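You operate a simulated robot arm through the tools that you are given. There is no shell and no other tool. Be economical: measure what you need, move in short steps, check, and stop when the job is done.

You are at the controls of a simulated two-armed robot. One attempt, no reset.

## Task
Wipe the oil off the tray, then load it with the red blank flange and the BOLTS carton.
Fine: hold the tray while you wipe; the rag goes back. What is to be rubbed or washed off counts as gone when no trace of it is left.

It is judged by the outcome, as a careful person would: the job done as asked, and still so three seconds after it is handed in. It fails if anything else is knocked over, pushed out of place, dropped, spilled or broken.

## Robot
Two 7-joint arms with two-finger parallel grippers on one trunk, on a base that drives. Base frame: it is fixed to the floor where the robot stands at the start and does not move with it; the origin is under the middle of the robot, x ahead of it, y to its left, z up. Lengths are in m, angles in degrees, forces in N, time in s.
The left shoulder is at the start at [0.06, 0.144, 0.901], the right one opposite. With the tool pointing down near the work surface each hand reaches from about 0.28 to 0.72 m from the robot's upright axis, wherever it stands, measured 20 degrees to its own side. Places, roughly: inside of the tray [0.5, 0.3, 0.9]. Payload 1.57 kg a hand.
The tool frame of a hand sits at the grasp point between the pads (the TCP): z along the fingers, y along the line on which they close. The tips reach 0.03 m beyond it. The gripper opens to 0.11 m. The fingers are 0.024 m wide and 0.012 m thick; the gripper's body (0.048 by 0.112 m) begins 0.078 m behind the TCP.
Orientation is told as [roll, pitch, yaw] about the base's x, y, z axes, in that order, counted from this pose: with the fingers straight down and closing along the base's y, the tool's x points along the base's -x, its y along +y and its z along -z.

## Interface
- The arms move only by the tool drive_tool. It takes "left_rows", "right_rows" or both (then of equal length, played together; a hand with none holds still); each is a list of rows, each a list of 7 numbers: the shift along the base's x, y, z in mm, then the turn, a rotation vector about the base's x, y, z in rad, then the finger opening in mm, from 0 to 110. In form: [[x, y, z, wx, wy, wz, jaw], ...]. A call has 1 to 10 rows; each row is the pose to reach, as a shift and turn from the pose commanded when the call began. A row lasts 0.2 s, in which the tool goes at most 0.05 m and 8.6 degrees; a call with a longer step from one row to the next is refused whole, and so is a gripper value outside its range. A pose out of reach is approached as far as the arm can. The call stops where the force on the tool passes 40 N (or 10 N more than at its start, if that is more) or the arm is blocked; 0.2 s more then pass. The fingers move at their own pace (about 0.045 m/s each) and stop on an object; they squeeze with about 37 N. The grip force told is the motor's: it shows also when the fingers shut on nothing. Time passes only in rows, and 0.2 s behind the last, so rows that repeat a pose let the fingers close. It gives the time, the measured TCP pose, the force on the tool (base axes), the opening and the grip force at its end, in the units of the frame above (readings bear some noise), with the torque about the TCP (base axes, N m) and any sound that the robot's microphone picked up.
- Cameras (640 x 400 px; columns grow to the right, rows downward): "scene" is now at [0.052, 0.0203, 1.5061]; the picture's right is [0.27, -0.96, 0.00], its down [-0.76, -0.21, -0.61] and it looks along [0.59, 0.16, -0.79] (base axes); focal length 249 px, centre (320, 200). "left" rides on the left gripper at [0.07, -0.016, -0.141] in its tool frame; the picture's right is [0.23, 0.97, 0.00], its down [-0.86, 0.20, -0.48] and it looks along [-0.47, 0.11, 0.88] (tool axes); focal length 222 px, centre (320, 200). "right" rides on the right gripper at [0.07, 0.016, -0.141] in its tool frame; the picture's right is [-0.23, 0.97, 0.00], its down [-0.85, -0.20, -0.48] and it looks along [-0.47, -0.11, 0.88] (tool axes); focal length 222 px, centre (320, 200). There is no depth. A picture from a camera that has moved, and an enlarged one, comes with that camera's place and axes in the base frame and with its lens. The place of the scene camera against the robot may be out by one fixed shift of up to 0.012 m in any direction.
- snapshot(camera): a new picture of that camera. It takes no simulated time.
- raise_lower(by): slides the trunk up (or, below 0, down) by that many m; the arms and the scene camera ride with it, the base frame stays. It gives what a move gives, with no picture.
- steer(legs): drives the robot by 1 to 6 legs, each [ahead, left, turn to the left] in m, m and degrees, along the robot's own axes; the way and the turn of a leg run together, so that a leg with both is an arc; at most 1.5 m and 180 degrees a leg. The arms and the cameras ride along, it lands a little off, and it stops where it bumps. It gives what a move gives.
- turn_head(pan, tilt): turns the head with the scene camera to pan (to the left, within 86 degrees either way) and tilt (down, from -29 to 69), counted from straight ahead of the robot. It gives what a move gives.
- close_up(camera, box): a new picture of the part [left, top, right, bottom] of that camera's present view, enlarged. It takes no simulated time.
- hand_in(): hands the job in; it is judged then, once.

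Work in short steps. Places have to be worked out from the pictures, the camera data and where the tool is seen: move nearer, look again, correct. Check each grasp and each placing, and mend what went wrong. You have 120 turns and 108 pictures in all, those below and enlarged ones among them. Open the grippers and draw the arms clear of the work before you hand the job in, unless the task says otherwise; then end with one line.

The tools are called after "Emit:" by a JSON object that holds its "op" and its "data". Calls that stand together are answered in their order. drive_tool: Moves the arms, as the interface text tells. Its arguments: {"type":"object","properties":{"left_rows":{"type":"array","items":{"type":"array","items":{"type":"number"}}},"right_rows":{"type":"array","items":{"type":"array","items":{"type":"number"}}}},"required":[]} The other tools are called the same way: raise_lower (by) slides the trunk up or down; steer (legs) drives the base; turn_head (pan, tilt) turns the head that bears the scene camera; snapshot (camera) takes a picture; close_up (camera, box) takes an enlarged picture of a part of a camera's view; hand_in () hands the job in.

At the start:

```text
time: 0.0
left_ee_pos: [0.3109, 0.3392, 1.0651]
left_orientation: [0.0, 0.0, 0.0]
left_contact_force: [-0.9, 0.6, -0.4]
left_ft_torque: [0.01, -0.01, 0.01]
left_finger_gap: 0.1101
left_grip_force: 0.3
right_ee_pos: [0.3888, 0.0266, 1.0656]
right_orientation: [0.1, 0.0, 0.0]
right_contact_force: [0.2, 0.0, 0.3]
right_ft_torque: [-0.02, -0.01, -0.02]
right_finger_gap: 0.1098
right_grip_force: 0.0
trunk travel left (down, up): [-0.5, 0.09]
robot x, y, heading: [0.0014, 0.0005, 0.2]
head pan, tilt: [15.4, 52.5]
```

scene: 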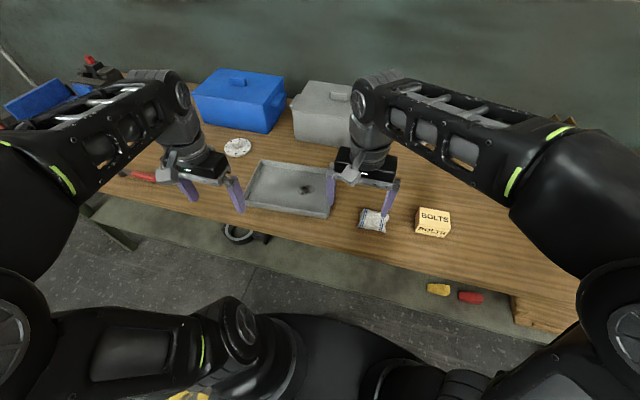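
right: 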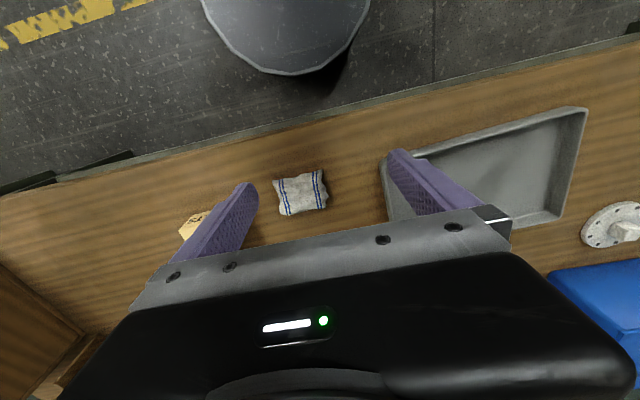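
left: 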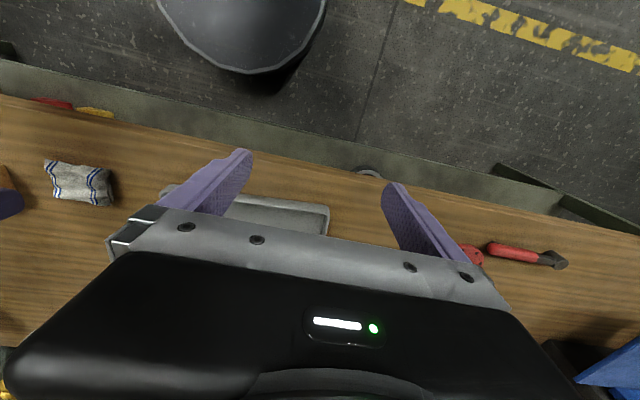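

I'll look closer at the scene before moving, to identify the items (red flange, rag, oil).

Emit:
{"op": "close_up", "data": {"camera": "scene", "box": [60, 50, 260, 210]}}

Emit:
{"op": "close_up", "data": {"camera": "scene", "box": [220, 130, 500, 310]}}

Emit:
{"op": "close_up", "data": {"camera": "left", "box": [380, 160, 640, 340]}}

```text
2.50 times, centred on (160, 130) of scene
camera zoom: at [0.052, 0.0203, 1.5061], right [0.27, -0.96, 0.0], down [-0.76, -0.21, -0.61], along [0.59, 0.16, -0.79], focal length 623 px, centre (720, 375)
```

zoom: 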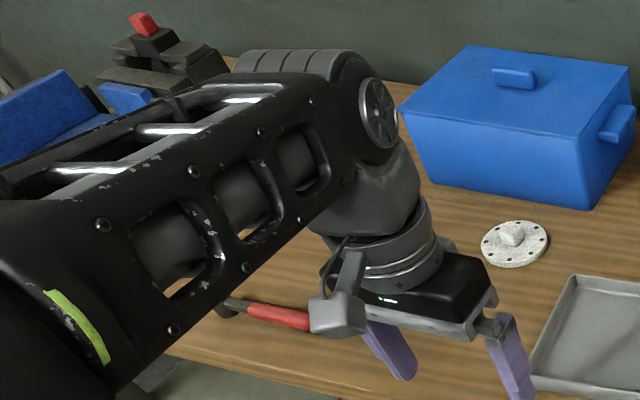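

```text
2.22 times, centred on (360, 220) of scene
camera zoom: at [0.052, 0.0203, 1.5061], right [0.27, -0.96, 0.0], down [-0.76, -0.21, -0.61], along [0.59, 0.16, -0.79], focal length 554 px, centre (231, 156)
```

zoom: 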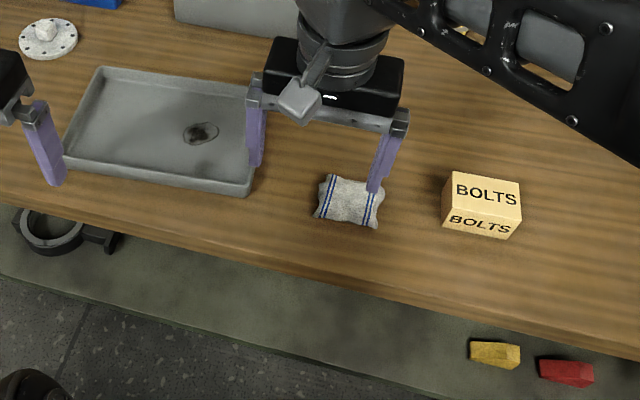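

```text
2.22 times, centred on (510, 250) of left
camera zoom: at [0.2422, 0.3234, 1.2072], right [-0.23, 0.97, 0.0], down [0.86, 0.2, 0.48], along [0.47, 0.11, -0.88], focal length 494 px, centre (-102, 89)
```

zoom: 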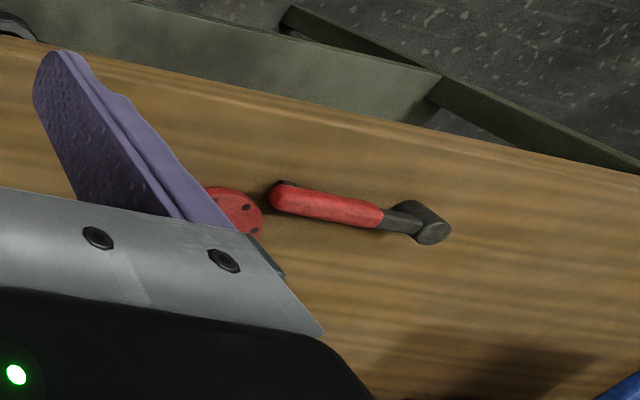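

The red flange lies under/left of the left hand at about (0.48, 0.68), rather far out; the tray spans about x 0.46–0.64, y 0.11–0.39, with oil near (0.56, 0.21), rag near (0.49, -0.02), carton near (0.52, -0.18). I'll drive 0.13 m left so both hands reach everything.

Emit:
{"op": "steer", "data": {"legs": [[0, 0.13, 0]]}}

```text
time: 1.3
left_ee_pos: [0.3111, 0.4721, 1.0648]
left_orientation: [-0.2, 0.0, 0.2]
left_contact_force: [-0.1, 0.4, -0.8]
left_ft_torque: [-0.04, 0.01, -0.02]
left_finger_gap: 0.1102
left_grip_force: 0.1
right_ee_pos: [0.3889, 0.1593, 1.0667]
right_orientation: [-0.1, -0.1, 0.0]
right_contact_force: [0.6, 1.3, 0.1]
right_ft_torque: [-0.05, -0.01, -0.02]
right_finger_gap: 0.1101
right_grip_force: 0.1
trunk travel left (down, up): [-0.5, 0.09]
robot x, y, heading: [-0.0015, 0.1335, 0.3]
head pan, tilt: [15.4, 52.5]
```

Now I move the right hand above the rag and the left hand above the tray's left edge, staying high, and look.

Emit:
{"op": "drive_tool", "data": {"left_rows": [[40, -15, 0, 0, 0, 0, 110], [80, -30, 0, 0, 0, 0, 110], [120, -45, -10, 0, 0, 0, 110], [160, -60, -30, 0, 0, 0, 110], [200, -75, -50, 0, 0, 0, 80]], "right_rows": [[20, -36, 0, 0, 0, 0, 110], [40, -72, 0, 0, 0, 0, 110], [60, -108, 0, 0, 0, 0, 110], [80, -144, -20, 0, 0, 0, 110], [100, -180, -40, 0, 0, 0, 110]]}}

Emit:
{"op": "snapshot", "data": {"camera": "scene"}}

Emit:
{"op": "snapshot", "data": {"camera": "left"}}

Emit:
{"op": "snapshot", "data": {"camera": "right"}}

```text
time: 2.5
left_ee_pos: [0.5125, 0.395, 1.0148]
left_orientation: [0.1, 0.1, 0.2]
left_contact_force: [-0.2, -0.8, -0.4]
left_ft_torque: [0.01, 0.03, -0.03]
left_finger_gap: 0.0797
left_grip_force: 0.1
right_ee_pos: [0.4899, -0.0236, 1.0245]
right_orientation: [0.1, 0.1, 0.1]
right_contact_force: [-0.7, 0.5, -0.8]
right_ft_torque: [0.03, -0.01, 0.05]
right_finger_gap: 0.1098
right_grip_force: 0.0
trunk travel left (down, up): [-0.5, 0.09]
robot x, y, heading: [-0.0005, 0.1315, 0.1]
head pan, tilt: [15.4, 52.5]
```

```text
101 pictures are left
camera scene: at [0.0539, 0.1496, 1.506], right [0.27, -0.96, 0.0], down [-0.77, -0.21, -0.61], along [0.59, 0.16, -0.79], focal length 249 px, centre (320, 200)
```

scene: 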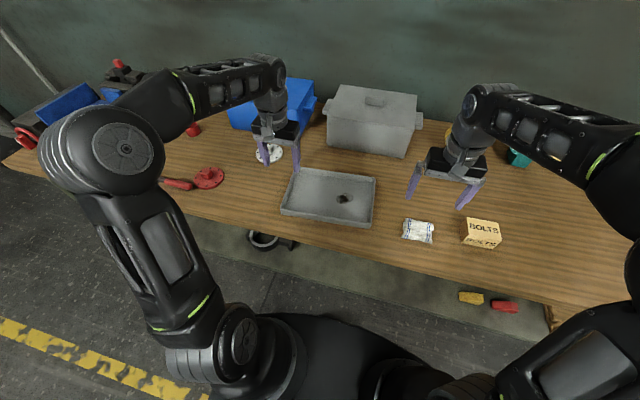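

```text
100 pictures are left
camera left: at [0.4434, 0.3775, 1.1558], right [-0.23, 0.97, 0.0], down [0.86, 0.2, 0.48], along [0.46, 0.11, -0.88], focal length 222 px, centre (320, 200)
```

left: 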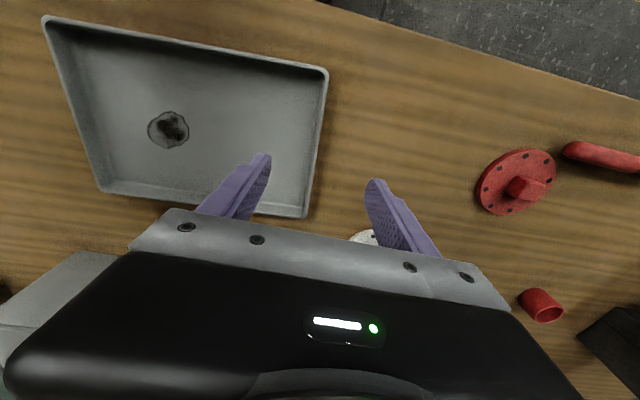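

```text
99 pictures are left
camera right: at [0.421, -0.0087, 1.1664], right [0.22, 0.97, 0.0], down [0.86, -0.2, 0.48], along [0.46, -0.11, -0.88], focal length 222 px, centre (320, 200)
```

right: 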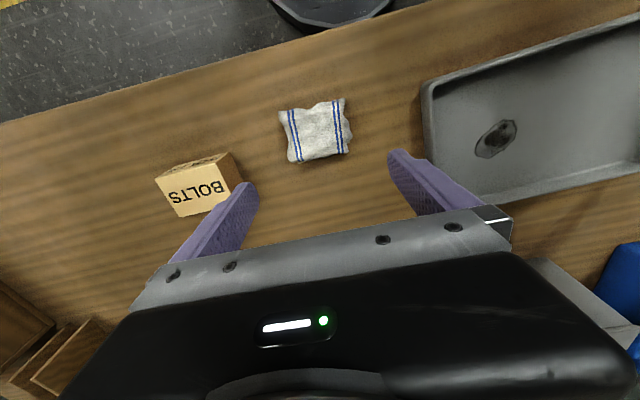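

Estimates: rag centre (0.474, -0.026), oil (0.539, 0.205) about 5 cm wide, tray centre (0.536, 0.252) turned about +4°, left wall mid (0.524, 0.390). I lower both hands partly and look again.

Emit:
{"op": "drive_tool", "data": {"left_rows": [[2, -2, -25, 0, 0, 0.03, 80], [5, -4, -50, 0, 0, 0.07, 80], [8, -5, -75, 0, 0, 0.07, 80]], "right_rows": [[-6, 0, -35, 0, 0, 0, 110], [-12, -2, -70, 0, 0, 0, 110], [-16, -2, -100, 0, 0, 0, 110]]}}

Emit:
{"op": "snapshot", "data": {"camera": "left"}}

Emit:
{"op": "snapshot", "data": {"camera": "right"}}

Emit:
{"op": "close_up", "data": {"camera": "scene", "box": [220, 120, 520, 310]}}

```text
time: 3.3
left_ee_pos: [0.52, 0.3912, 0.9388]
left_orientation: [0.0, 0.1, 4.1]
left_contact_force: [0.1, 0.2, 0.9]
left_ft_torque: [-0.01, 0.01, -0.02]
left_finger_gap: 0.0801
left_grip_force: 0.0
right_ee_pos: [0.4713, -0.024, 0.925]
right_orientation: [0.2, -0.1, 0.2]
right_contact_force: [0.0, 0.0, 0.3]
right_ft_torque: [0.0, 0.0, 0.01]
right_finger_gap: 0.1098
right_grip_force: 0.0
trunk travel left (down, up): [-0.5, 0.09]
robot x, y, heading: [0.0014, 0.13, 0.1]
head pan, tilt: [15.4, 52.5]
```

```text
98 pictures are left
camera left: at [0.4512, 0.37, 1.0805], right [-0.3, 0.95, 0.0], down [0.84, 0.26, 0.48], along [0.46, 0.14, -0.88], focal length 222 px, centre (320, 200)
```

left: 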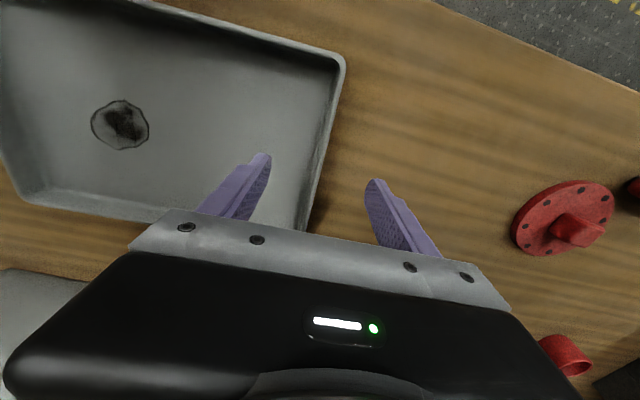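

```text
97 pictures are left
camera right: at [0.4024, -0.0088, 1.0674], right [0.22, 0.97, 0.0], down [0.86, -0.2, 0.48], along [0.47, -0.11, -0.88], focal length 222 px, centre (320, 200)
```

right: 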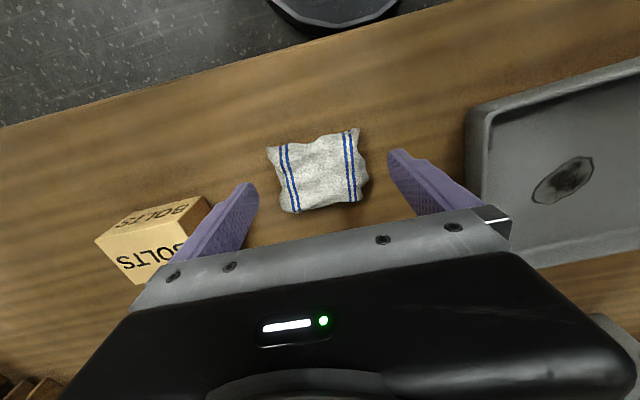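

```text
2.11 times, centred on (370, 215) of scene
camera zoom: at [0.0528, 0.1504, 1.5061], right [0.27, -0.96, 0.0], down [-0.76, -0.21, -0.61], along [0.59, 0.16, -0.79], focal length 525 px, centre (215, 168)
```

zoom: 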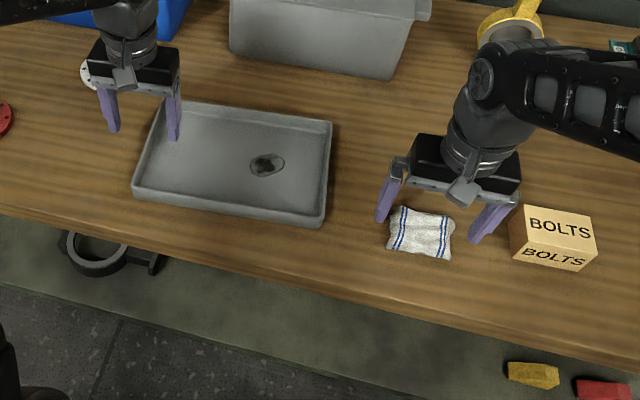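

Rag centre refines to (0.478, -0.028), left wall at y≈0.392 near x=0.52. I lower both hands to grip depth, fingers still open.

Emit:
{"op": "drive_tool", "data": {"left_rows": [[0, 0, -12, 0, 0, 0, 80], [0, 0, -24, 0, 0, 0, 80], [0, 0, -34, 0, 0, 0, 70], [0, 0, -41, 0, 0, 0, 60]], "right_rows": [[3, -2, -10, 0, 0, 0, 110], [6, -4, -18, 0, 0, 0, 110], [6, -4, -24, 0, 0, 0, 110], [6, -4, -29, 0, 0, 0, 110]]}}

Emit:
{"op": "snapshot", "data": {"camera": "left"}}

Emit:
{"op": "snapshot", "data": {"camera": "right"}}

```text
time: 4.3
left_ee_pos: [0.5201, 0.3911, 0.899]
left_orientation: [0.0, 0.0, 4.1]
left_contact_force: [-0.1, 0.6, -0.1]
left_ft_torque: [0.02, -0.01, 0.01]
left_finger_gap: 0.0601
left_grip_force: 0.1
right_ee_pos: [0.4787, -0.0285, 0.8976]
right_orientation: [0.0, 0.0, 0.0]
right_contact_force: [-1.0, 0.5, 0.0]
right_ft_torque: [-0.01, -0.01, 0.0]
right_finger_gap: 0.1099
right_grip_force: 0.0
trunk travel left (down, up): [-0.5, 0.09]
robot x, y, heading: [-0.0, 0.1299, 0.3]
head pan, tilt: [15.4, 52.5]
```

```text
95 pictures are left
camera left: at [0.451, 0.3693, 1.0407], right [-0.3, 0.96, 0.0], down [0.84, 0.26, 0.48], along [0.46, 0.14, -0.88], focal length 222 px, centre (320, 200)
```

left: 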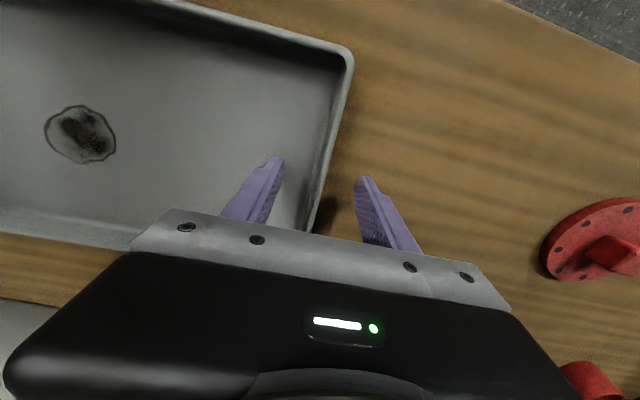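

```text
94 pictures are left
camera right: at [0.4093, -0.0132, 1.0381], right [0.22, 0.97, 0.0], down [0.86, -0.2, 0.48], along [0.47, -0.11, -0.88], focal length 222 px, centre (320, 200)
```

right: 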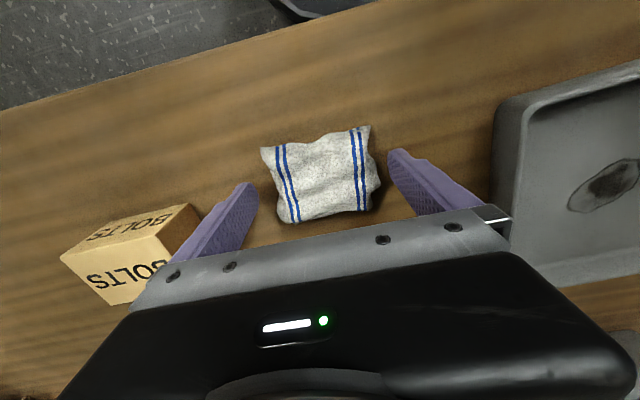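

Both hands are centred. I close both grippers: left on the tray wall, right on the rag (2 mm lower).

Emit:
{"op": "drive_tool", "data": {"left_rows": [[0, 0, 0, 0, 0, 0, 40], [0, 0, 0, 0, 0, 0, 20], [0, 0, 0, 0, 0, 0, 0], [0, 0, 0, 0, 0, 0, 0], [0, 0, 0, 0, 0, 0, 0], [0, 0, 0, 0, 0, 0, 0]], "right_rows": [[0, 0, -2, 0, 0, 0, 100], [0, 0, -2, 0, 0, 0, 80], [0, 0, -2, 0, 0, 0, 60], [0, 0, -2, 0, 0, 0, 45], [0, 0, -2, 0, 0, 0, 45], [0, 0, -2, 0, 0, 0, 45]]}}

Emit:
{"op": "snapshot", "data": {"camera": "left"}}

Emit:
{"op": "snapshot", "data": {"camera": "right"}}

```text
time: 5.7
left_ee_pos: [0.5197, 0.3908, 0.8993]
left_orientation: [0.0, 0.0, 4.2]
left_contact_force: [-0.3, -0.7, 0.7]
left_ft_torque: [0.01, 0.0, -0.02]
left_finger_gap: 0.0044
left_grip_force: 25.0
right_ee_pos: [0.4784, -0.0283, 0.8944]
right_orientation: [0.1, 0.0, 0.1]
right_contact_force: [-0.5, 0.0, 0.2]
right_ft_torque: [0.01, 0.02, 0.0]
right_finger_gap: 0.07
right_grip_force: 37.3
trunk travel left (down, up): [-0.5, 0.09]
robot x, y, heading: [-0.0009, 0.1267, 0.3]
head pan, tilt: [15.4, 52.5]
```

```text
93 pictures are left
camera left: at [0.4508, 0.3693, 1.041], right [-0.3, 0.95, 0.0], down [0.84, 0.26, 0.48], along [0.46, 0.14, -0.88], focal length 222 px, centre (320, 200)
```

left: 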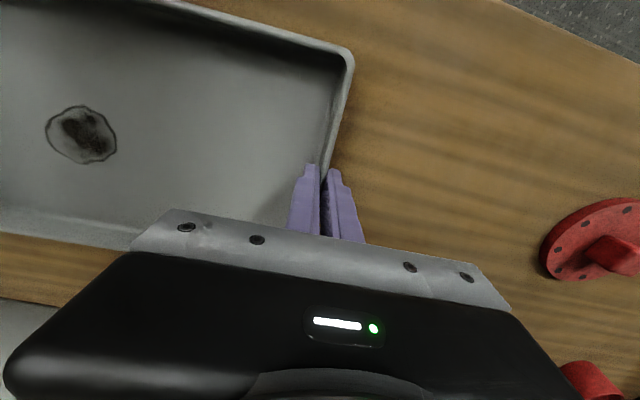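

```text
92 pictures are left
camera right: at [0.4093, -0.0131, 1.0361], right [0.22, 0.97, 0.0], down [0.86, -0.2, 0.48], along [0.47, -0.11, -0.88], focal length 222 px, centre (320, 200)
```

right: 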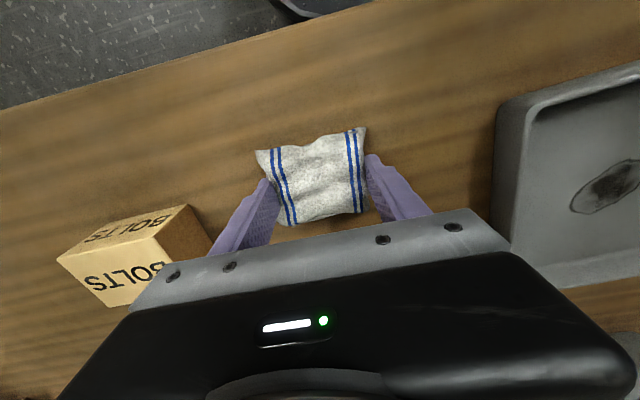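

Tray wall pinched (4.4 mm) and the rag gripped at 70 mm. I lift the rag (original grip pose 0.4784, -0.0283, 0.8944) and check.

Emit:
{"op": "drive_tool", "data": {"right_rows": [[0, 0, 25, 0, 0, 0, 45], [0, 0, 55, 0, 0, 0, 45], [0, 0, 80, 0, 0, 0, 45]]}}

Emit:
{"op": "snapshot", "data": {"camera": "right"}}

Emit:
{"op": "close_up", "data": {"camera": "scene", "box": [220, 120, 520, 310]}}

```text
time: 6.5
left_ee_pos: [0.5187, 0.3911, 0.8996]
left_orientation: [0.1, 0.0, 4.1]
left_contact_force: [-1.2, 0.0, 1.8]
left_ft_torque: [-0.01, -0.21, 0.03]
left_finger_gap: 0.0047
left_grip_force: 25.2
right_ee_pos: [0.4793, -0.0286, 0.9756]
right_orientation: [0.1, 0.1, 0.2]
right_contact_force: [-0.2, 0.2, 0.2]
right_ft_torque: [-0.01, 0.0, -0.02]
right_finger_gap: 0.0451
right_grip_force: 0.1
trunk travel left (down, up): [-0.5, 0.09]
robot x, y, heading: [-0.0005, 0.1289, 0.1]
head pan, tilt: [15.4, 52.5]
```

```text
91 pictures are left
camera right: at [0.4095, -0.0124, 1.1176], right [0.22, 0.97, 0.0], down [0.86, -0.2, 0.48], along [0.47, -0.11, -0.88], focal length 222 px, centre (320, 200)
```

right: 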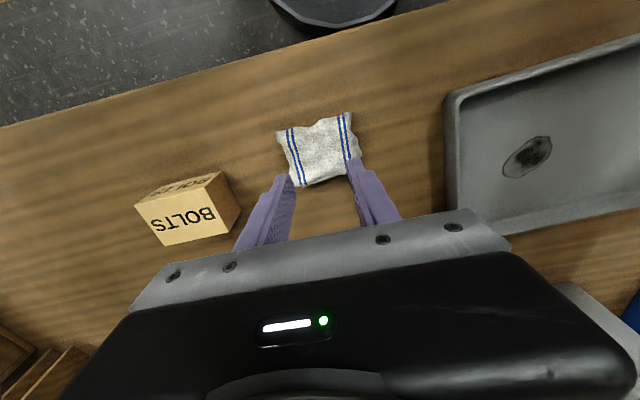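

```text
2.11 times, centred on (370, 215) of scene
camera zoom: at [0.0517, 0.1505, 1.506], right [0.27, -0.96, 0.0], down [-0.76, -0.21, -0.61], along [0.59, 0.16, -0.79], focal length 525 px, centre (215, 168)
```

zoom: 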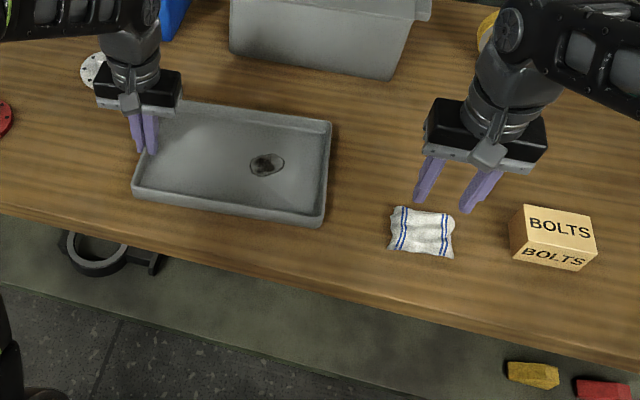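

The rag slipped out and lay back in place; my grip was too shallow. I'll go lower, nearly to the table, and regrip.

Emit:
{"op": "drive_tool", "data": {"right_rows": [[0, -1, -20, 0, 0, 0, 100], [0, -2, -40, 0, 0, 0, 110], [0, -2, -60, 0, 0, 0, 110], [0, -2, -75, 0, 0, 0, 110], [0, -2, -81, 0, 0, 0, 110], [0, -2, -84, 0, 0, 0, 110], [0, -2, -86, 0, 0, 0, 110]]}}

Emit:
{"op": "snapshot", "data": {"camera": "right"}}

```text
time: 8.1
left_ee_pos: [0.519, 0.3899, 0.8987]
left_orientation: [0.0, 0.0, 4.1]
left_contact_force: [-0.4, 0.7, -0.4]
left_ft_torque: [0.05, 0.12, 0.07]
left_finger_gap: 0.0044
left_grip_force: 25.1
right_ee_pos: [0.4786, -0.0297, 0.8898]
right_orientation: [0.0, -0.1, 0.1]
right_contact_force: [-1.8, -0.8, 11.2]
right_ft_torque: [-0.69, 0.16, -0.11]
right_finger_gap: 0.1103
right_grip_force: 0.0
trunk travel left (down, up): [-0.5, 0.09]
robot x, y, heading: [-0.0005, 0.1292, 0.1]
head pan, tilt: [15.4, 52.5]
```

```text
89 pictures are left
camera right: at [0.4092, -0.0149, 1.0314], right [0.23, 0.97, 0.0], down [0.85, -0.2, 0.48], along [0.47, -0.11, -0.88], focal length 222 px, centre (320, 200)
```

right: 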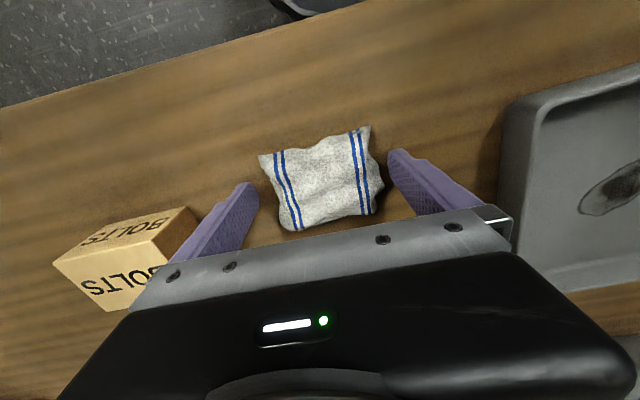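

The tips touch the table (z≈0.860). I back off 1 mm and close fully.

Emit:
{"op": "drive_tool", "data": {"right_rows": [[0, 0, 1.5, 0, 0, 0, 90], [0, 0, 1.5, 0, 0, 0, 70], [0, 0, 1.5, 0, 0, 0, 40], [0, 0, 1.5, 0, 0, 0, 20], [0, 0, 1.5, 0, 0, 0, 20], [0, 0, 1.5, 0, 0, 0, 20]]}}

Emit:
{"op": "drive_tool", "data": {"right_rows": [[0, 0, 5, 0, 0, 0, 20], [0, 0, 10, 0, 0, 0, 20], [0, 0, 20, 0, 0, 0, 20]]}}

Emit:
{"op": "snapshot", "data": {"camera": "right"}}

```text
time: 9.5
left_ee_pos: [0.5184, 0.3907, 0.8996]
left_orientation: [0.0, 0.0, 4.1]
left_contact_force: [0.0, 1.0, -0.6]
left_ft_torque: [-0.03, 0.03, 0.0]
left_finger_gap: 0.0047
left_grip_force: 24.8
right_ee_pos: [0.4791, -0.0304, 0.8912]
right_orientation: [0.0, 0.1, 0.2]
right_contact_force: [0.5, -0.2, -0.2]
right_ft_torque: [0.01, 0.01, 0.0]
right_finger_gap: 0.0688
right_grip_force: 37.1
trunk travel left (down, up): [-0.5, 0.09]
robot x, y, heading: [0.0024, 0.1287, 0.1]
head pan, tilt: [15.4, 52.5]
```

```text
time: 10.3
left_ee_pos: [0.5191, 0.391, 0.9001]
left_orientation: [0.0, 0.0, 4.2]
left_contact_force: [0.0, -0.6, 0.4]
left_ft_torque: [-0.02, -0.14, -0.02]
left_finger_gap: 0.0044
left_grip_force: 25.2
right_ee_pos: [0.4782, -0.0295, 0.9095]
right_orientation: [0.1, 0.0, 0.2]
right_contact_force: [0.2, 0.1, 0.4]
right_ft_torque: [-0.01, -0.03, 0.01]
right_finger_gap: 0.0684
right_grip_force: 37.4
trunk travel left (down, up): [-0.5, 0.09]
robot x, y, heading: [0.0006, 0.128, 0.2]
head pan, tilt: [15.4, 52.5]
```

```text
88 pictures are left
camera right: at [0.4084, -0.0146, 1.0517], right [0.22, 0.97, 0.0], down [0.86, -0.2, 0.48], along [0.47, -0.11, -0.88], focal length 222 px, centre (320, 200)
```

right: 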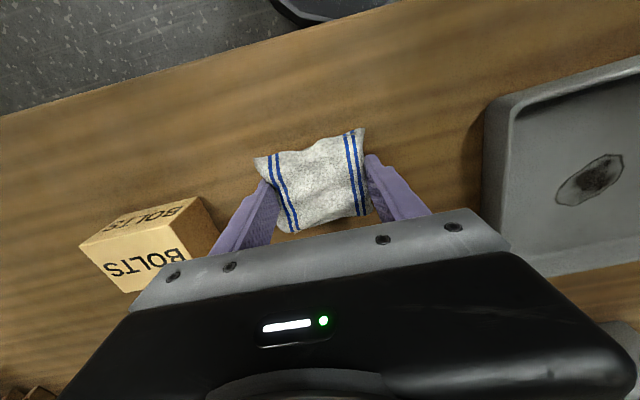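

The rag is held (0.068 m, 37 N). I raise it and carry it over the oil at (0.539, 0.205).

Emit:
{"op": "drive_tool", "data": {"right_rows": [[0, 0, 25, 0, 0, 0, 20], [0, 0, 50, 0, 0, 0, 20], [15, 45, 55, 0, 0, 0, 20], [30, 90, 55, 0, 0, 0, 20], [40, 135, 55, 0, 0, 0, 20], [50, 180, 55, 0, 0, 0, 20], [61, 215, 50, 0, 0, 0, 20], [61, 235, 35, 0, 0, 0, 20]]}}

Emit:
{"op": "snapshot", "data": {"camera": "left"}}

Emit:
{"op": "close_up", "data": {"camera": "scene", "box": [220, 120, 520, 310]}}

```text
time: 12.1
left_ee_pos: [0.5198, 0.3901, 0.9003]
left_orientation: [-0.1, 0.0, 4.1]
left_contact_force: [-0.4, 1.4, 0.0]
left_ft_torque: [-0.06, 0.11, -0.05]
left_finger_gap: 0.0046
left_grip_force: 24.7
right_ee_pos: [0.5385, 0.2062, 0.9455]
right_orientation: [0.1, 0.0, 0.1]
right_contact_force: [0.4, 0.5, -0.3]
right_ft_torque: [0.0, 0.0, 0.03]
right_finger_gap: 0.069
right_grip_force: 37.2
trunk travel left (down, up): [-0.5, 0.09]
robot x, y, heading: [0.0055, 0.129, 0.0]
head pan, tilt: [15.4, 52.5]
```

```text
87 pictures are left
camera left: at [0.4508, 0.3695, 1.041], right [-0.3, 0.95, 0.0], down [0.84, 0.26, 0.48], along [0.46, 0.14, -0.88], focal length 222 px, centre (320, 200)
```

left: 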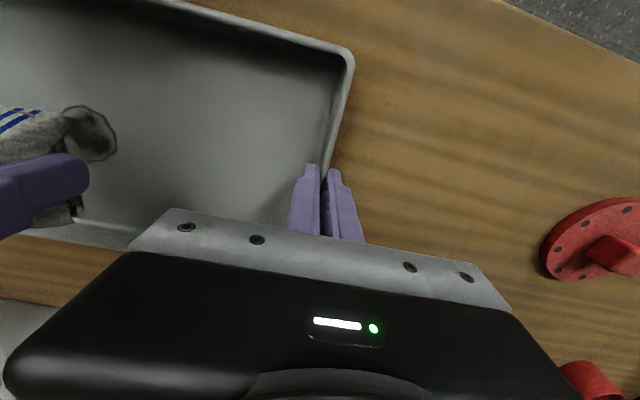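

```text
2.11 times, centred on (370, 215) of scene
camera zoom: at [0.0519, 0.1507, 1.5061], right [0.27, -0.96, 0.0], down [-0.76, -0.21, -0.61], along [0.59, 0.16, -0.79], focal length 525 px, centre (215, 168)
```

zoom: 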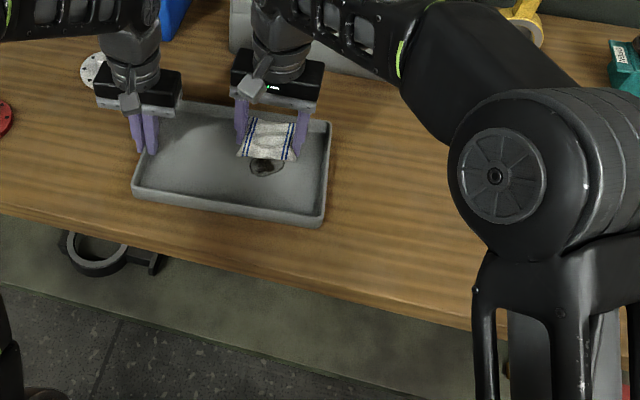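

The rag hangs over the oil with its wide side along y. I lower it gently onto the tray floor.

Emit:
{"op": "drive_tool", "data": {"right_rows": [[0, 0, -20, 0, 0, 0, 20], [0, 0, -40, 0, 0, 0, 20], [1, 0, -46, 0, 0, 0, 20], [1, 0, -49, 0, 0, 0, 20], [1, 0, -51, 0, 0, 0, 20]]}}

```text
time: 13.3
left_ee_pos: [0.5188, 0.3911, 0.8993]
left_orientation: [0.0, 0.0, 4.1]
left_contact_force: [0.9, 0.8, -1.2]
left_ft_torque: [-0.01, 0.11, 0.05]
left_finger_gap: 0.0048
left_grip_force: 25.5
right_ee_pos: [0.5406, 0.2058, 0.8955]
right_orientation: [0.1, -0.1, 0.1]
right_contact_force: [-3.7, -1.3, 9.6]
right_ft_torque: [-0.42, 0.17, -0.08]
right_finger_gap: 0.0686
right_grip_force: 37.3
trunk travel left (down, up): [-0.5, 0.09]
robot x, y, heading: [0.0018, 0.1303, 0.4]
head pan, tilt: [15.4, 52.5]
```

About 10 N contact. I wipe with y strokes over the patch, shifting in x.

Emit:
{"op": "drive_tool", "data": {"right_rows": [[0, 18, 0, 0, 0, 0, 20], [0, 36, 0, 0, 0, 0, 20], [0, 10, 0, 0, 0, 0, 20], [0, -18, 0, 0, 0, 0, 20], [0, 10, 0, 0, 0, 0, 20], [0, 36, 0, 0, 0, 0, 20], [-8, 36, 0, 0, 0, 0, 20], [-15, 10, 0, 0, 0, 0, 20], [-15, -18, 0, 0, 0, 0, 20], [-15, 10, 0, 0, 0, 0, 20]]}}

Emit:
{"op": "drive_tool", "data": {"right_rows": [[0, 26, 0, 0, 0, 0, 20], [15, 26, 0, 0, 0, 0, 20], [30, 26, 0, 0, 0, 0, 20], [30, 0, 0, 0, 0, 0, 20], [30, -26, 0, 0, 0, 0, 20], [30, 0, 0, 0, 0, 0, 20], [30, 26, 0, 0, 0, 0, 20], [22, 10, 0, 0, 0, 0, 20], [15, -15, 0, 0, 0, 0, 20], [15, 0, 0, 0, 0, 0, 20]]}}

Emit:
{"op": "snapshot", "data": {"camera": "left"}}

```text
time: 15.5
left_ee_pos: [0.5182, 0.3988, 0.8995]
left_orientation: [0.7, -0.1, 4.6]
left_contact_force: [-3.4, 2.3, 10.9]
left_ft_torque: [-0.37, 0.27, -0.1]
left_finger_gap: 0.0049
left_grip_force: 25.0
right_ee_pos: [0.5279, 0.204, 0.8968]
right_orientation: [-0.7, 0.0, -0.2]
right_contact_force: [-0.8, 0.9, 4.1]
right_ft_torque: [0.22, 0.05, -0.01]
right_finger_gap: 0.0688
right_grip_force: 37.3
trunk travel left (down, up): [-0.5, 0.09]
robot x, y, heading: [-0.0016, 0.1284, 0.0]
head pan, tilt: [15.4, 52.5]
stopped in row 10 (right hand): the force on the tool passed its limit (the readings are from after the stop); the commanded pose is now the measured one
```

```text
time: 17.7
left_ee_pos: [0.5171, 0.3975, 0.8998]
left_orientation: [0.7, -0.2, 4.5]
left_contact_force: [3.1, 8.7, -0.8]
left_ft_torque: [-0.26, -0.26, -0.11]
left_finger_gap: 0.0048
left_grip_force: 25.3
right_ee_pos: [0.5428, 0.1995, 0.8973]
right_orientation: [-1.0, 0.0, -0.4]
right_contact_force: [-9.3, -19.7, 31.7]
right_ft_torque: [0.68, 0.31, 0.44]
right_finger_gap: 0.0687
right_grip_force: 37.4
trunk travel left (down, up): [-0.5, 0.09]
robot x, y, heading: [0.0019, 0.132, -0.3]
head pan, tilt: [15.4, 52.5]
```

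```text
85 pictures are left
camera left: at [0.4487, 0.3735, 1.0409], right [-0.3, 0.95, 0.01], down [0.84, 0.26, 0.48], along [0.46, 0.16, -0.88], focal length 222 px, centre (320, 200)
```

left: 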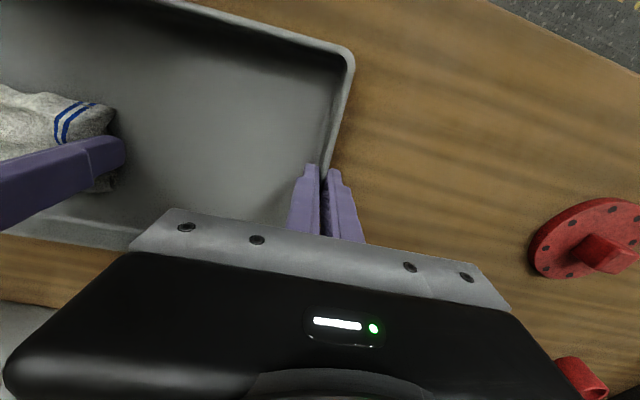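

The tray shifted about 7 mm; pressure is now too high. I lift the rag clear toward the right to inspect the spot.

Emit:
{"op": "drive_tool", "data": {"right_rows": [[0, 0, 10, 0, 0, 0, 20], [0, 0, 35, 0, 0, 0, 20], [-5, -10, 60, 0, 0, 0, 20], [-15, -50, 65, 0, 0, 0, 20], [-25, -95, 65, 0, 0, 0, 20]]}}

Emit:
{"op": "snapshot", "data": {"camera": "left"}}

Emit:
{"op": "close_up", "data": {"camera": "scene", "box": [260, 150, 420, 250]}}

Emit:
{"op": "snapshot", "data": {"camera": "right"}}

```text
time: 18.9
left_ee_pos: [0.5185, 0.396, 0.9]
left_orientation: [0.6, -0.1, 4.6]
left_contact_force: [-2.3, -6.4, 13.1]
left_ft_torque: [-0.32, 0.1, -0.09]
left_finger_gap: 0.0046
left_grip_force: 24.8
right_ee_pos: [0.5189, 0.1062, 0.9607]
right_orientation: [-0.7, 0.1, -0.2]
right_contact_force: [0.9, 0.4, -0.7]
right_ft_torque: [-0.01, -0.02, 0.01]
right_finger_gap: 0.0687
right_grip_force: 36.8
trunk travel left (down, up): [-0.5, 0.09]
robot x, y, heading: [0.0027, 0.1314, 0.0]
head pan, tilt: [15.4, 52.5]
```

```text
84 pictures are left
camera left: at [0.4502, 0.3731, 1.0409], right [-0.3, 0.95, 0.01], down [0.84, 0.26, 0.48], along [0.46, 0.16, -0.88], focal length 222 px, centre (320, 200)
```

left: 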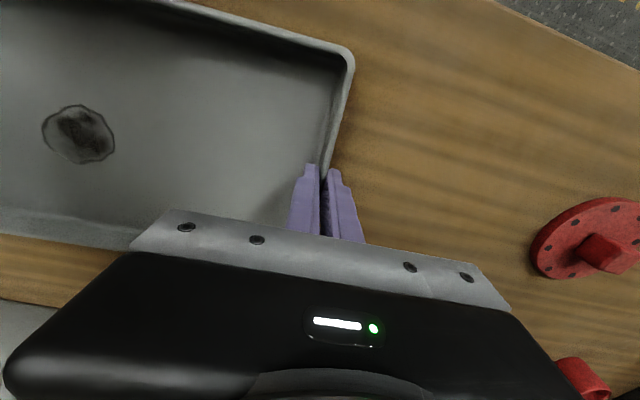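

```text
4.00 times, centred on (340, 200) of scene
camera zoom: at [0.0505, 0.1486, 1.5061], right [0.27, -0.96, 0.0], down [-0.76, -0.21, -0.61], along [0.59, 0.16, -0.79], focal length 997 px, centre (240, 200)
```

zoom: 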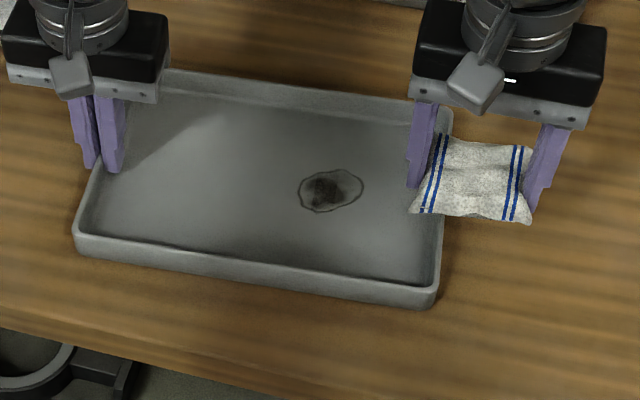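

```text
82 pictures are left
camera right: at [0.4489, 0.1246, 1.1025], right [0.23, 0.97, -0.01], down [0.85, -0.2, 0.48], along [0.46, -0.12, -0.88], focal length 222 px, centre (320, 200)
```

right: 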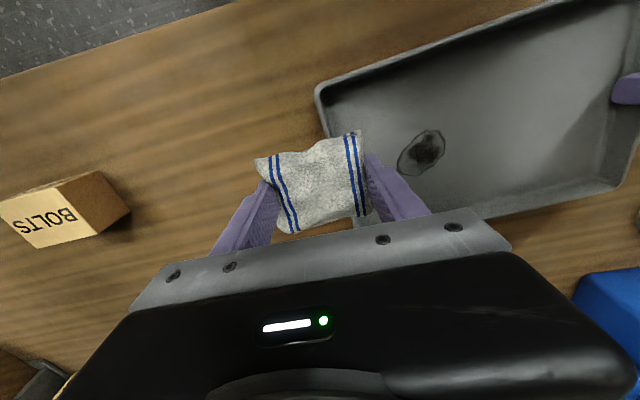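

The oil has faded a little but needs more rubbing. Spot now at about (0.542, 0.211); I level the hand, go back, and rub with moderate pressure.

Emit:
{"op": "drive_tool", "data": {"right_rows": [[10, 45, 0, 0.012, 0, 0.003, 20], [20, 85, 0, 0.012, 0, 0.003, 20], [23, 105, -15, 0.012, 0, 0.003, 20], [23, 105, -45, 0.012, 0, 0.003, 20], [23, 105, -58, 0.012, 0, 0.003, 20], [23, 105, -64, 0.012, 0, 0.003, 20], [23, 105, -65, 0.012, 0, 0.003, 20]]}}

```text
time: 20.5
left_ee_pos: [0.519, 0.3974, 0.9001]
left_orientation: [0.6, -0.1, 4.6]
left_contact_force: [0.4, -3.6, 10.6]
left_ft_torque: [-0.44, 0.04, -0.13]
left_finger_gap: 0.0047
left_grip_force: 25.1
right_ee_pos: [0.54, 0.2124, 0.8967]
right_orientation: [-0.1, 0.0, 0.0]
right_contact_force: [-0.7, -1.2, 3.7]
right_ft_torque: [-0.04, 0.03, 0.0]
right_finger_gap: 0.069
right_grip_force: 37.2
trunk travel left (down, up): [-0.5, 0.09]
robot x, y, heading: [-0.0001, 0.1261, 0.3]
head pan, tilt: [15.4, 52.5]
```

Light contact (4 N). I rub back and forth with about 1 mm more press, in x-shifted passes.

Emit:
{"op": "drive_tool", "data": {"right_rows": [[0, 20, -1, 0, 0, 0, 20], [0, -5, -1, 0, 0, 0, 20], [0, -25, -1, 0, 0, 0, 20], [0, 0, -1, 0, 0, 0, 20], [0, 25, -1, 0, 0, 0, 20], [-10, 0, -1, 0, 0, 0, 20], [-15, -25, -1, 0, 0, 0, 20], [-15, 0, -1, 0, 0, 0, 20], [-15, 25, -1, 0, 0, 0, 20], [0, 0, -1, 0, 0, 0, 20]]}}

Emit:
{"op": "drive_tool", "data": {"right_rows": [[15, 20, 0, 0, 0, 0, 20], [15, -5, 0, 0, 0, 0, 20], [15, -25, 0, 0, 0, 0, 20], [15, 0, 0, 0, 0, 0, 20], [15, 25, 0, 0, 0, 0, 20], [0, 0, 0, 0, 0, 0, 20], [-18, -20, 0, 0, 0, 0, 20], [5, 0, 0, 0, 0, 0, 20], [18, 20, 0, 0, 0, 0, 20], [0, 0, 0, 0, 0, 0, 20]]}}

Emit:
{"op": "drive_tool", "data": {"right_rows": [[0, 0, 30, 0, 0, 0, 20], [-5, -10, 60, 0, 0, 0, 20], [-15, -55, 65, 0, 0, 0, 20], [-25, -100, 65, 0, 0, 0, 20]]}}

Emit:
{"op": "snapshot", "data": {"camera": "left"}}

```text
time: 22.4
left_ee_pos: [0.5183, 0.4052, 0.8975]
left_orientation: [1.3, -0.1, 5.1]
left_contact_force: [-4.1, 1.7, 13.8]
left_ft_torque: [-0.48, 0.36, -0.26]
left_finger_gap: 0.0049
left_grip_force: 24.8
right_ee_pos: [0.5307, 0.2091, 0.8966]
right_orientation: [-0.8, -0.1, -0.6]
right_contact_force: [-1.1, 1.5, 3.3]
right_ft_torque: [0.24, 0.06, 0.01]
right_finger_gap: 0.0687
right_grip_force: 37.3
trunk travel left (down, up): [-0.5, 0.09]
robot x, y, heading: [-0.001, 0.1289, 0.1]
head pan, tilt: [15.4, 52.5]
stopped in row 9 (right hand): the force on the tool passed its limit (the readings are from after the stop); the commanded pose is now the measured one
```

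```text
time: 24.6
left_ee_pos: [0.5173, 0.3992, 0.8985]
left_orientation: [0.9, 0.1, 4.7]
left_contact_force: [-3.1, -10.1, 12.8]
left_ft_torque: [-0.42, -0.23, 0.62]
left_finger_gap: 0.005
left_grip_force: 26.1
right_ee_pos: [0.5312, 0.2114, 0.8965]
right_orientation: [-0.2, -0.3, -0.5]
right_contact_force: [4.4, 6.6, 13.4]
right_ft_torque: [0.77, 0.04, -0.2]
right_finger_gap: 0.069
right_grip_force: 36.4
trunk travel left (down, up): [-0.5, 0.09]
robot x, y, heading: [0.002, 0.1295, 0.1]
head pan, tilt: [15.4, 52.5]
```

```text
time: 25.6
left_ee_pos: [0.5186, 0.4052, 0.8986]
left_orientation: [1.3, 0.0, 5.1]
left_contact_force: [0.0, -4.1, 11.7]
left_ft_torque: [-0.6, -0.29, 0.19]
left_finger_gap: 0.0045
left_grip_force: 25.2
right_ee_pos: [0.5067, 0.108, 0.9607]
right_orientation: [-0.9, 0.0, -0.6]
right_contact_force: [0.2, 0.0, -0.2]
right_ft_torque: [0.01, 0.0, 0.01]
right_finger_gap: 0.0686
right_grip_force: 36.7
trunk travel left (down, up): [-0.5, 0.09]
robot x, y, heading: [0.0005, 0.1278, 0.0]
head pan, tilt: [15.4, 52.5]
```

```text
81 pictures are left
camera left: at [0.4504, 0.3788, 1.0395], right [-0.31, 0.95, 0.02], down [0.83, 0.26, 0.48], along [0.45, 0.17, -0.88], focal length 222 px, centre (320, 200)
```

left: 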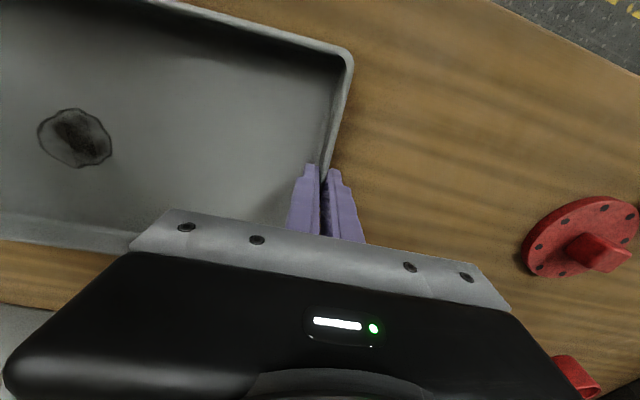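

Let me enlarge the spot to compare how much it has faded.

Emit:
{"op": "close_up", "data": {"camera": "left", "box": [0, 80, 160, 180]}}

Emit:
{"op": "close_up", "data": {"camera": "scene", "box": [260, 150, 420, 250]}}

```text
4.00 times, centred on (80, 130) of left
camera zoom: at [0.4504, 0.3788, 1.0395], right [-0.31, 0.95, 0.02], down [0.83, 0.26, 0.48], along [0.45, 0.17, -0.88], focal length 888 px, centre (1280, 480)
```

zoom: 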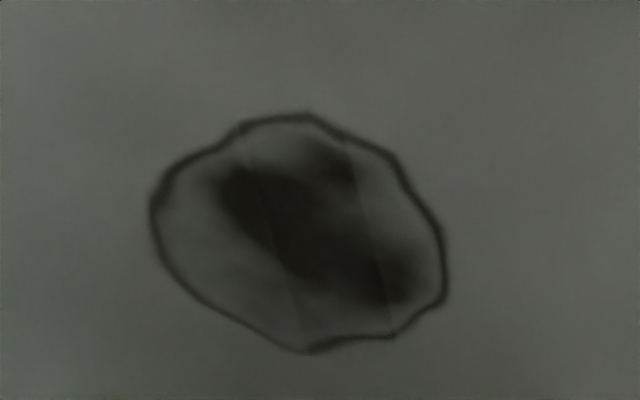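

```text
4.00 times, centred on (340, 200) of scene
camera zoom: at [0.0509, 0.1486, 1.506], right [0.27, -0.96, 0.0], down [-0.76, -0.21, -0.61], along [0.59, 0.16, -0.79], focal length 997 px, centre (240, 200)
```

zoom: 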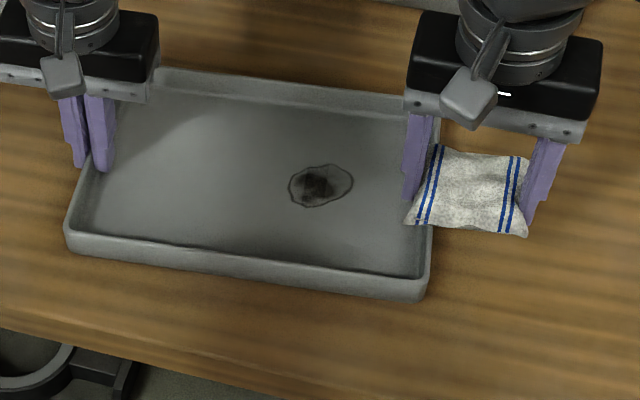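

The patch fades only slightly: the fingertips, level with the rag's underside, carry the load. I'll pitch the hand 20° so the rag's near edge hangs below the fingertips, then approach the spot at about (0.544, 0.218).

Emit:
{"op": "drive_tool", "data": {"right_rows": [[15, 30, 10, 0.008, -0.12, 0.005, 20], [35, 70, 10, 0.016, -0.24, 0.01, 20], [55, 110, 5, 0.016, -0.36, 0.01, 20], [55, 110, -25, 0.016, -0.36, 0.01, 20], [55, 110, -48, 0.016, -0.36, 0.01, 20], [55, 110, -54, 0.016, -0.36, 0.01, 20], [55, 110, -57, 0.016, -0.36, 0.01, 20]]}}

Emit:
{"op": "snapshot", "data": {"camera": "left"}}

Emit:
{"op": "close_up", "data": {"camera": "scene", "box": [260, 150, 420, 250]}}

```text
time: 27.2
left_ee_pos: [0.5176, 0.4059, 0.8986]
left_orientation: [1.2, 0.0, 5.0]
left_contact_force: [0.6, -2.3, 10.1]
left_ft_torque: [-0.58, -0.05, 0.14]
left_finger_gap: 0.0046
left_grip_force: 25.8
right_ee_pos: [0.5602, 0.2177, 0.9031]
right_orientation: [0.3, -20.6, -0.3]
right_contact_force: [0.2, -0.3, 0.0]
right_ft_torque: [-0.01, -0.01, 0.0]
right_finger_gap: 0.0687
right_grip_force: 37.5
trunk travel left (down, up): [-0.5, 0.09]
robot x, y, heading: [-0.0027, 0.1276, -0.0]
head pan, tilt: [15.4, 52.5]
```

```text
78 pictures are left
camera left: at [0.4505, 0.3793, 1.0394], right [-0.31, 0.95, 0.02], down [0.84, 0.26, 0.48], along [0.45, 0.17, -0.88], focal length 222 px, centre (320, 200)
```

left: 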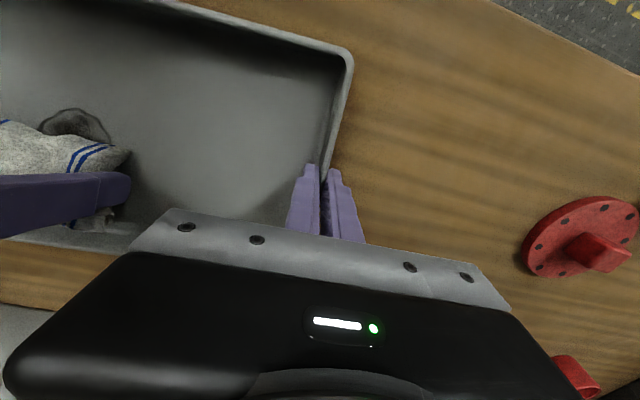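

```text
4.00 times, centred on (340, 200) of scene
camera zoom: at [0.0511, 0.1493, 1.5061], right [0.27, -0.96, 0.0], down [-0.76, -0.21, -0.61], along [0.59, 0.16, -0.79], focal length 997 px, centre (240, 200)
```

zoom: 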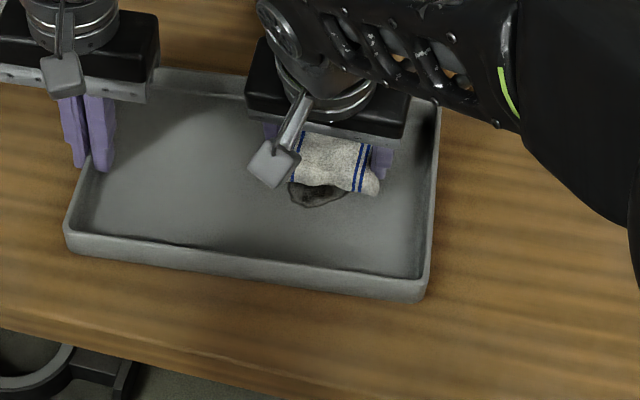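

No contact yet; the rag edge is just over the patch. I lower further in small steps until it presses.

Emit:
{"op": "drive_tool", "data": {"right_rows": [[-8, 0, -2, 0, 0, 0, 20], [-8, 0, -4, 0, 0, 0, 20], [-8, 0, -5, 0, 0, 0, 20], [-8, 0, -6, 0, 0, 0, 20]]}}

```text
time: 28.2
left_ee_pos: [0.5193, 0.4044, 0.8987]
left_orientation: [1.3, 0.0, 5.1]
left_contact_force: [-1.9, 1.3, 9.1]
left_ft_torque: [-0.6, 0.47, 0.19]
left_finger_gap: 0.0049
left_grip_force: 25.4
right_ee_pos: [0.5543, 0.2188, 0.9024]
right_orientation: [0.4, -21.0, -0.3]
right_contact_force: [-3.6, -1.5, 9.1]
right_ft_torque: [-0.41, 0.2, -0.07]
right_finger_gap: 0.0689
right_grip_force: 37.4
trunk travel left (down, up): [-0.5, 0.09]
robot x, y, heading: [0.0008, 0.1257, -0.2]
head pan, tilt: [15.4, 52.5]
stopped in row 4 (right hand): the force on the tool passed its limit (the readings are from after the stop); the commanded pose is now the measured one
```

Contact is at the right-hand end of the rag, so I level with a small roll correction and rub in short strokes along y.

Emit:
{"op": "drive_tool", "data": {"right_rows": [[0, 10, 0, -0.01, 0, 0, 20], [0, 22, 0, -0.01, 0, 0, 20], [0, 5, 0, -0.01, 0, 0, 20], [0, -12, 0, -0.01, 0, 0, 20], [0, 5, 0, -0.01, 0, 0, 20], [0, 22, 0, -0.01, 0, 0, 20], [8, 5, 0, -0.01, 0, 0, 20], [8, -12, 0, -0.01, 0, 0, 20], [8, 5, 0, -0.01, 0, 0, 20], [8, 22, 0, -0.01, 0, 0, 20]]}}

Emit:
{"op": "close_up", "data": {"camera": "left", "box": [0, 80, 160, 180]}}

```text
time: 30.4
left_ee_pos: [0.5179, 0.4051, 0.8983]
left_orientation: [1.3, -0.1, 5.1]
left_contact_force: [0.6, 5.4, 10.8]
left_ft_torque: [-0.42, -0.43, 0.21]
left_finger_gap: 0.0048
left_grip_force: 24.8
right_ee_pos: [0.5629, 0.2392, 0.9022]
right_orientation: [-0.3, -21.1, -0.1]
right_contact_force: [1.0, -7.7, 18.3]
right_ft_torque: [0.13, 0.19, 0.06]
right_finger_gap: 0.069
right_grip_force: 37.0
trunk travel left (down, up): [-0.5, 0.09]
robot x, y, heading: [0.0035, 0.1311, 0.1]
head pan, tilt: [15.4, 52.5]
```

```text
4.00 times, centred on (80, 130) of left
camera zoom: at [0.4497, 0.3794, 1.0392], right [-0.31, 0.95, 0.02], down [0.83, 0.26, 0.48], along [0.45, 0.17, -0.87], focal length 888 px, centre (1280, 480)
```

zoom: 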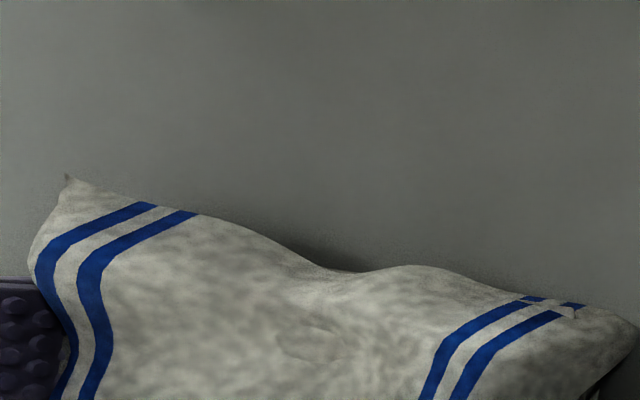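

Very effective: the near part of the patch has vanished. I lift to see what remains.

Emit:
{"op": "drive_tool", "data": {"right_rows": [[0, 0, 20, 0, 0, 0, 20], [0, -20, 50, 0, 0, 0, 20], [-10, -65, 65, 0, 0, 0, 20], [-20, -110, 65, 0, 0, 0, 20], [-30, -130, 65, 0, 0, 0, 20]]}}

Emit:
{"op": "snapshot", "data": {"camera": "left"}}

Emit:
{"op": "close_up", "data": {"camera": "scene", "box": [260, 150, 420, 250]}}

```text
time: 31.6
left_ee_pos: [0.5172, 0.4071, 0.899]
left_orientation: [1.3, 0.0, 5.1]
left_contact_force: [-3.6, 1.6, 20.8]
left_ft_torque: [-0.53, -0.2, 0.22]
left_finger_gap: 0.0048
left_grip_force: 25.4
right_ee_pos: [0.5331, 0.1093, 0.9665]
right_orientation: [-0.3, -21.1, 0.0]
right_contact_force: [0.3, 0.2, -0.1]
right_ft_torque: [0.0, 0.01, -0.01]
right_finger_gap: 0.0688
right_grip_force: 36.9
trunk travel left (down, up): [-0.5, 0.09]
robot x, y, heading: [-0.0018, 0.1279, -0.1]
head pan, tilt: [15.4, 52.5]
```

```text
75 pictures are left
camera left: at [0.4498, 0.3795, 1.039], right [-0.31, 0.95, 0.02], down [0.83, 0.26, 0.48], along [0.45, 0.17, -0.88], focal length 222 px, centre (320, 200)
```

left: 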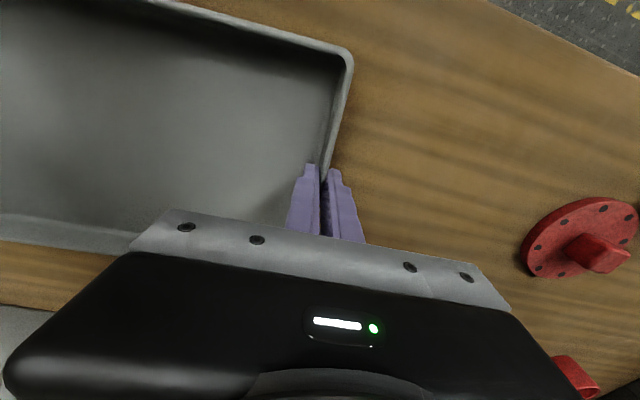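

```text
4.00 times, centred on (340, 200) of scene
camera zoom: at [0.0499, 0.1491, 1.5061], right [0.27, -0.96, 0.0], down [-0.76, -0.21, -0.61], along [0.59, 0.16, -0.79], focal length 997 px, centre (240, 200)
```

zoom: 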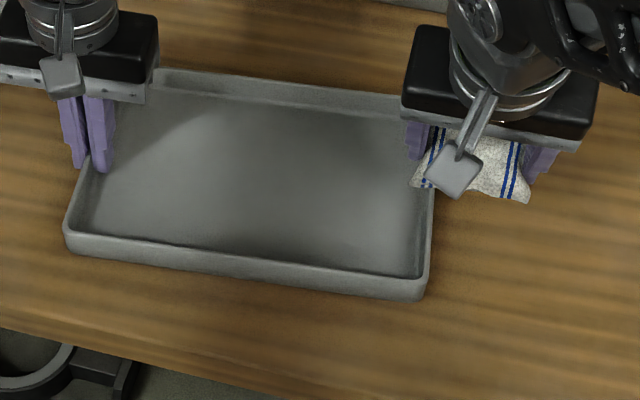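

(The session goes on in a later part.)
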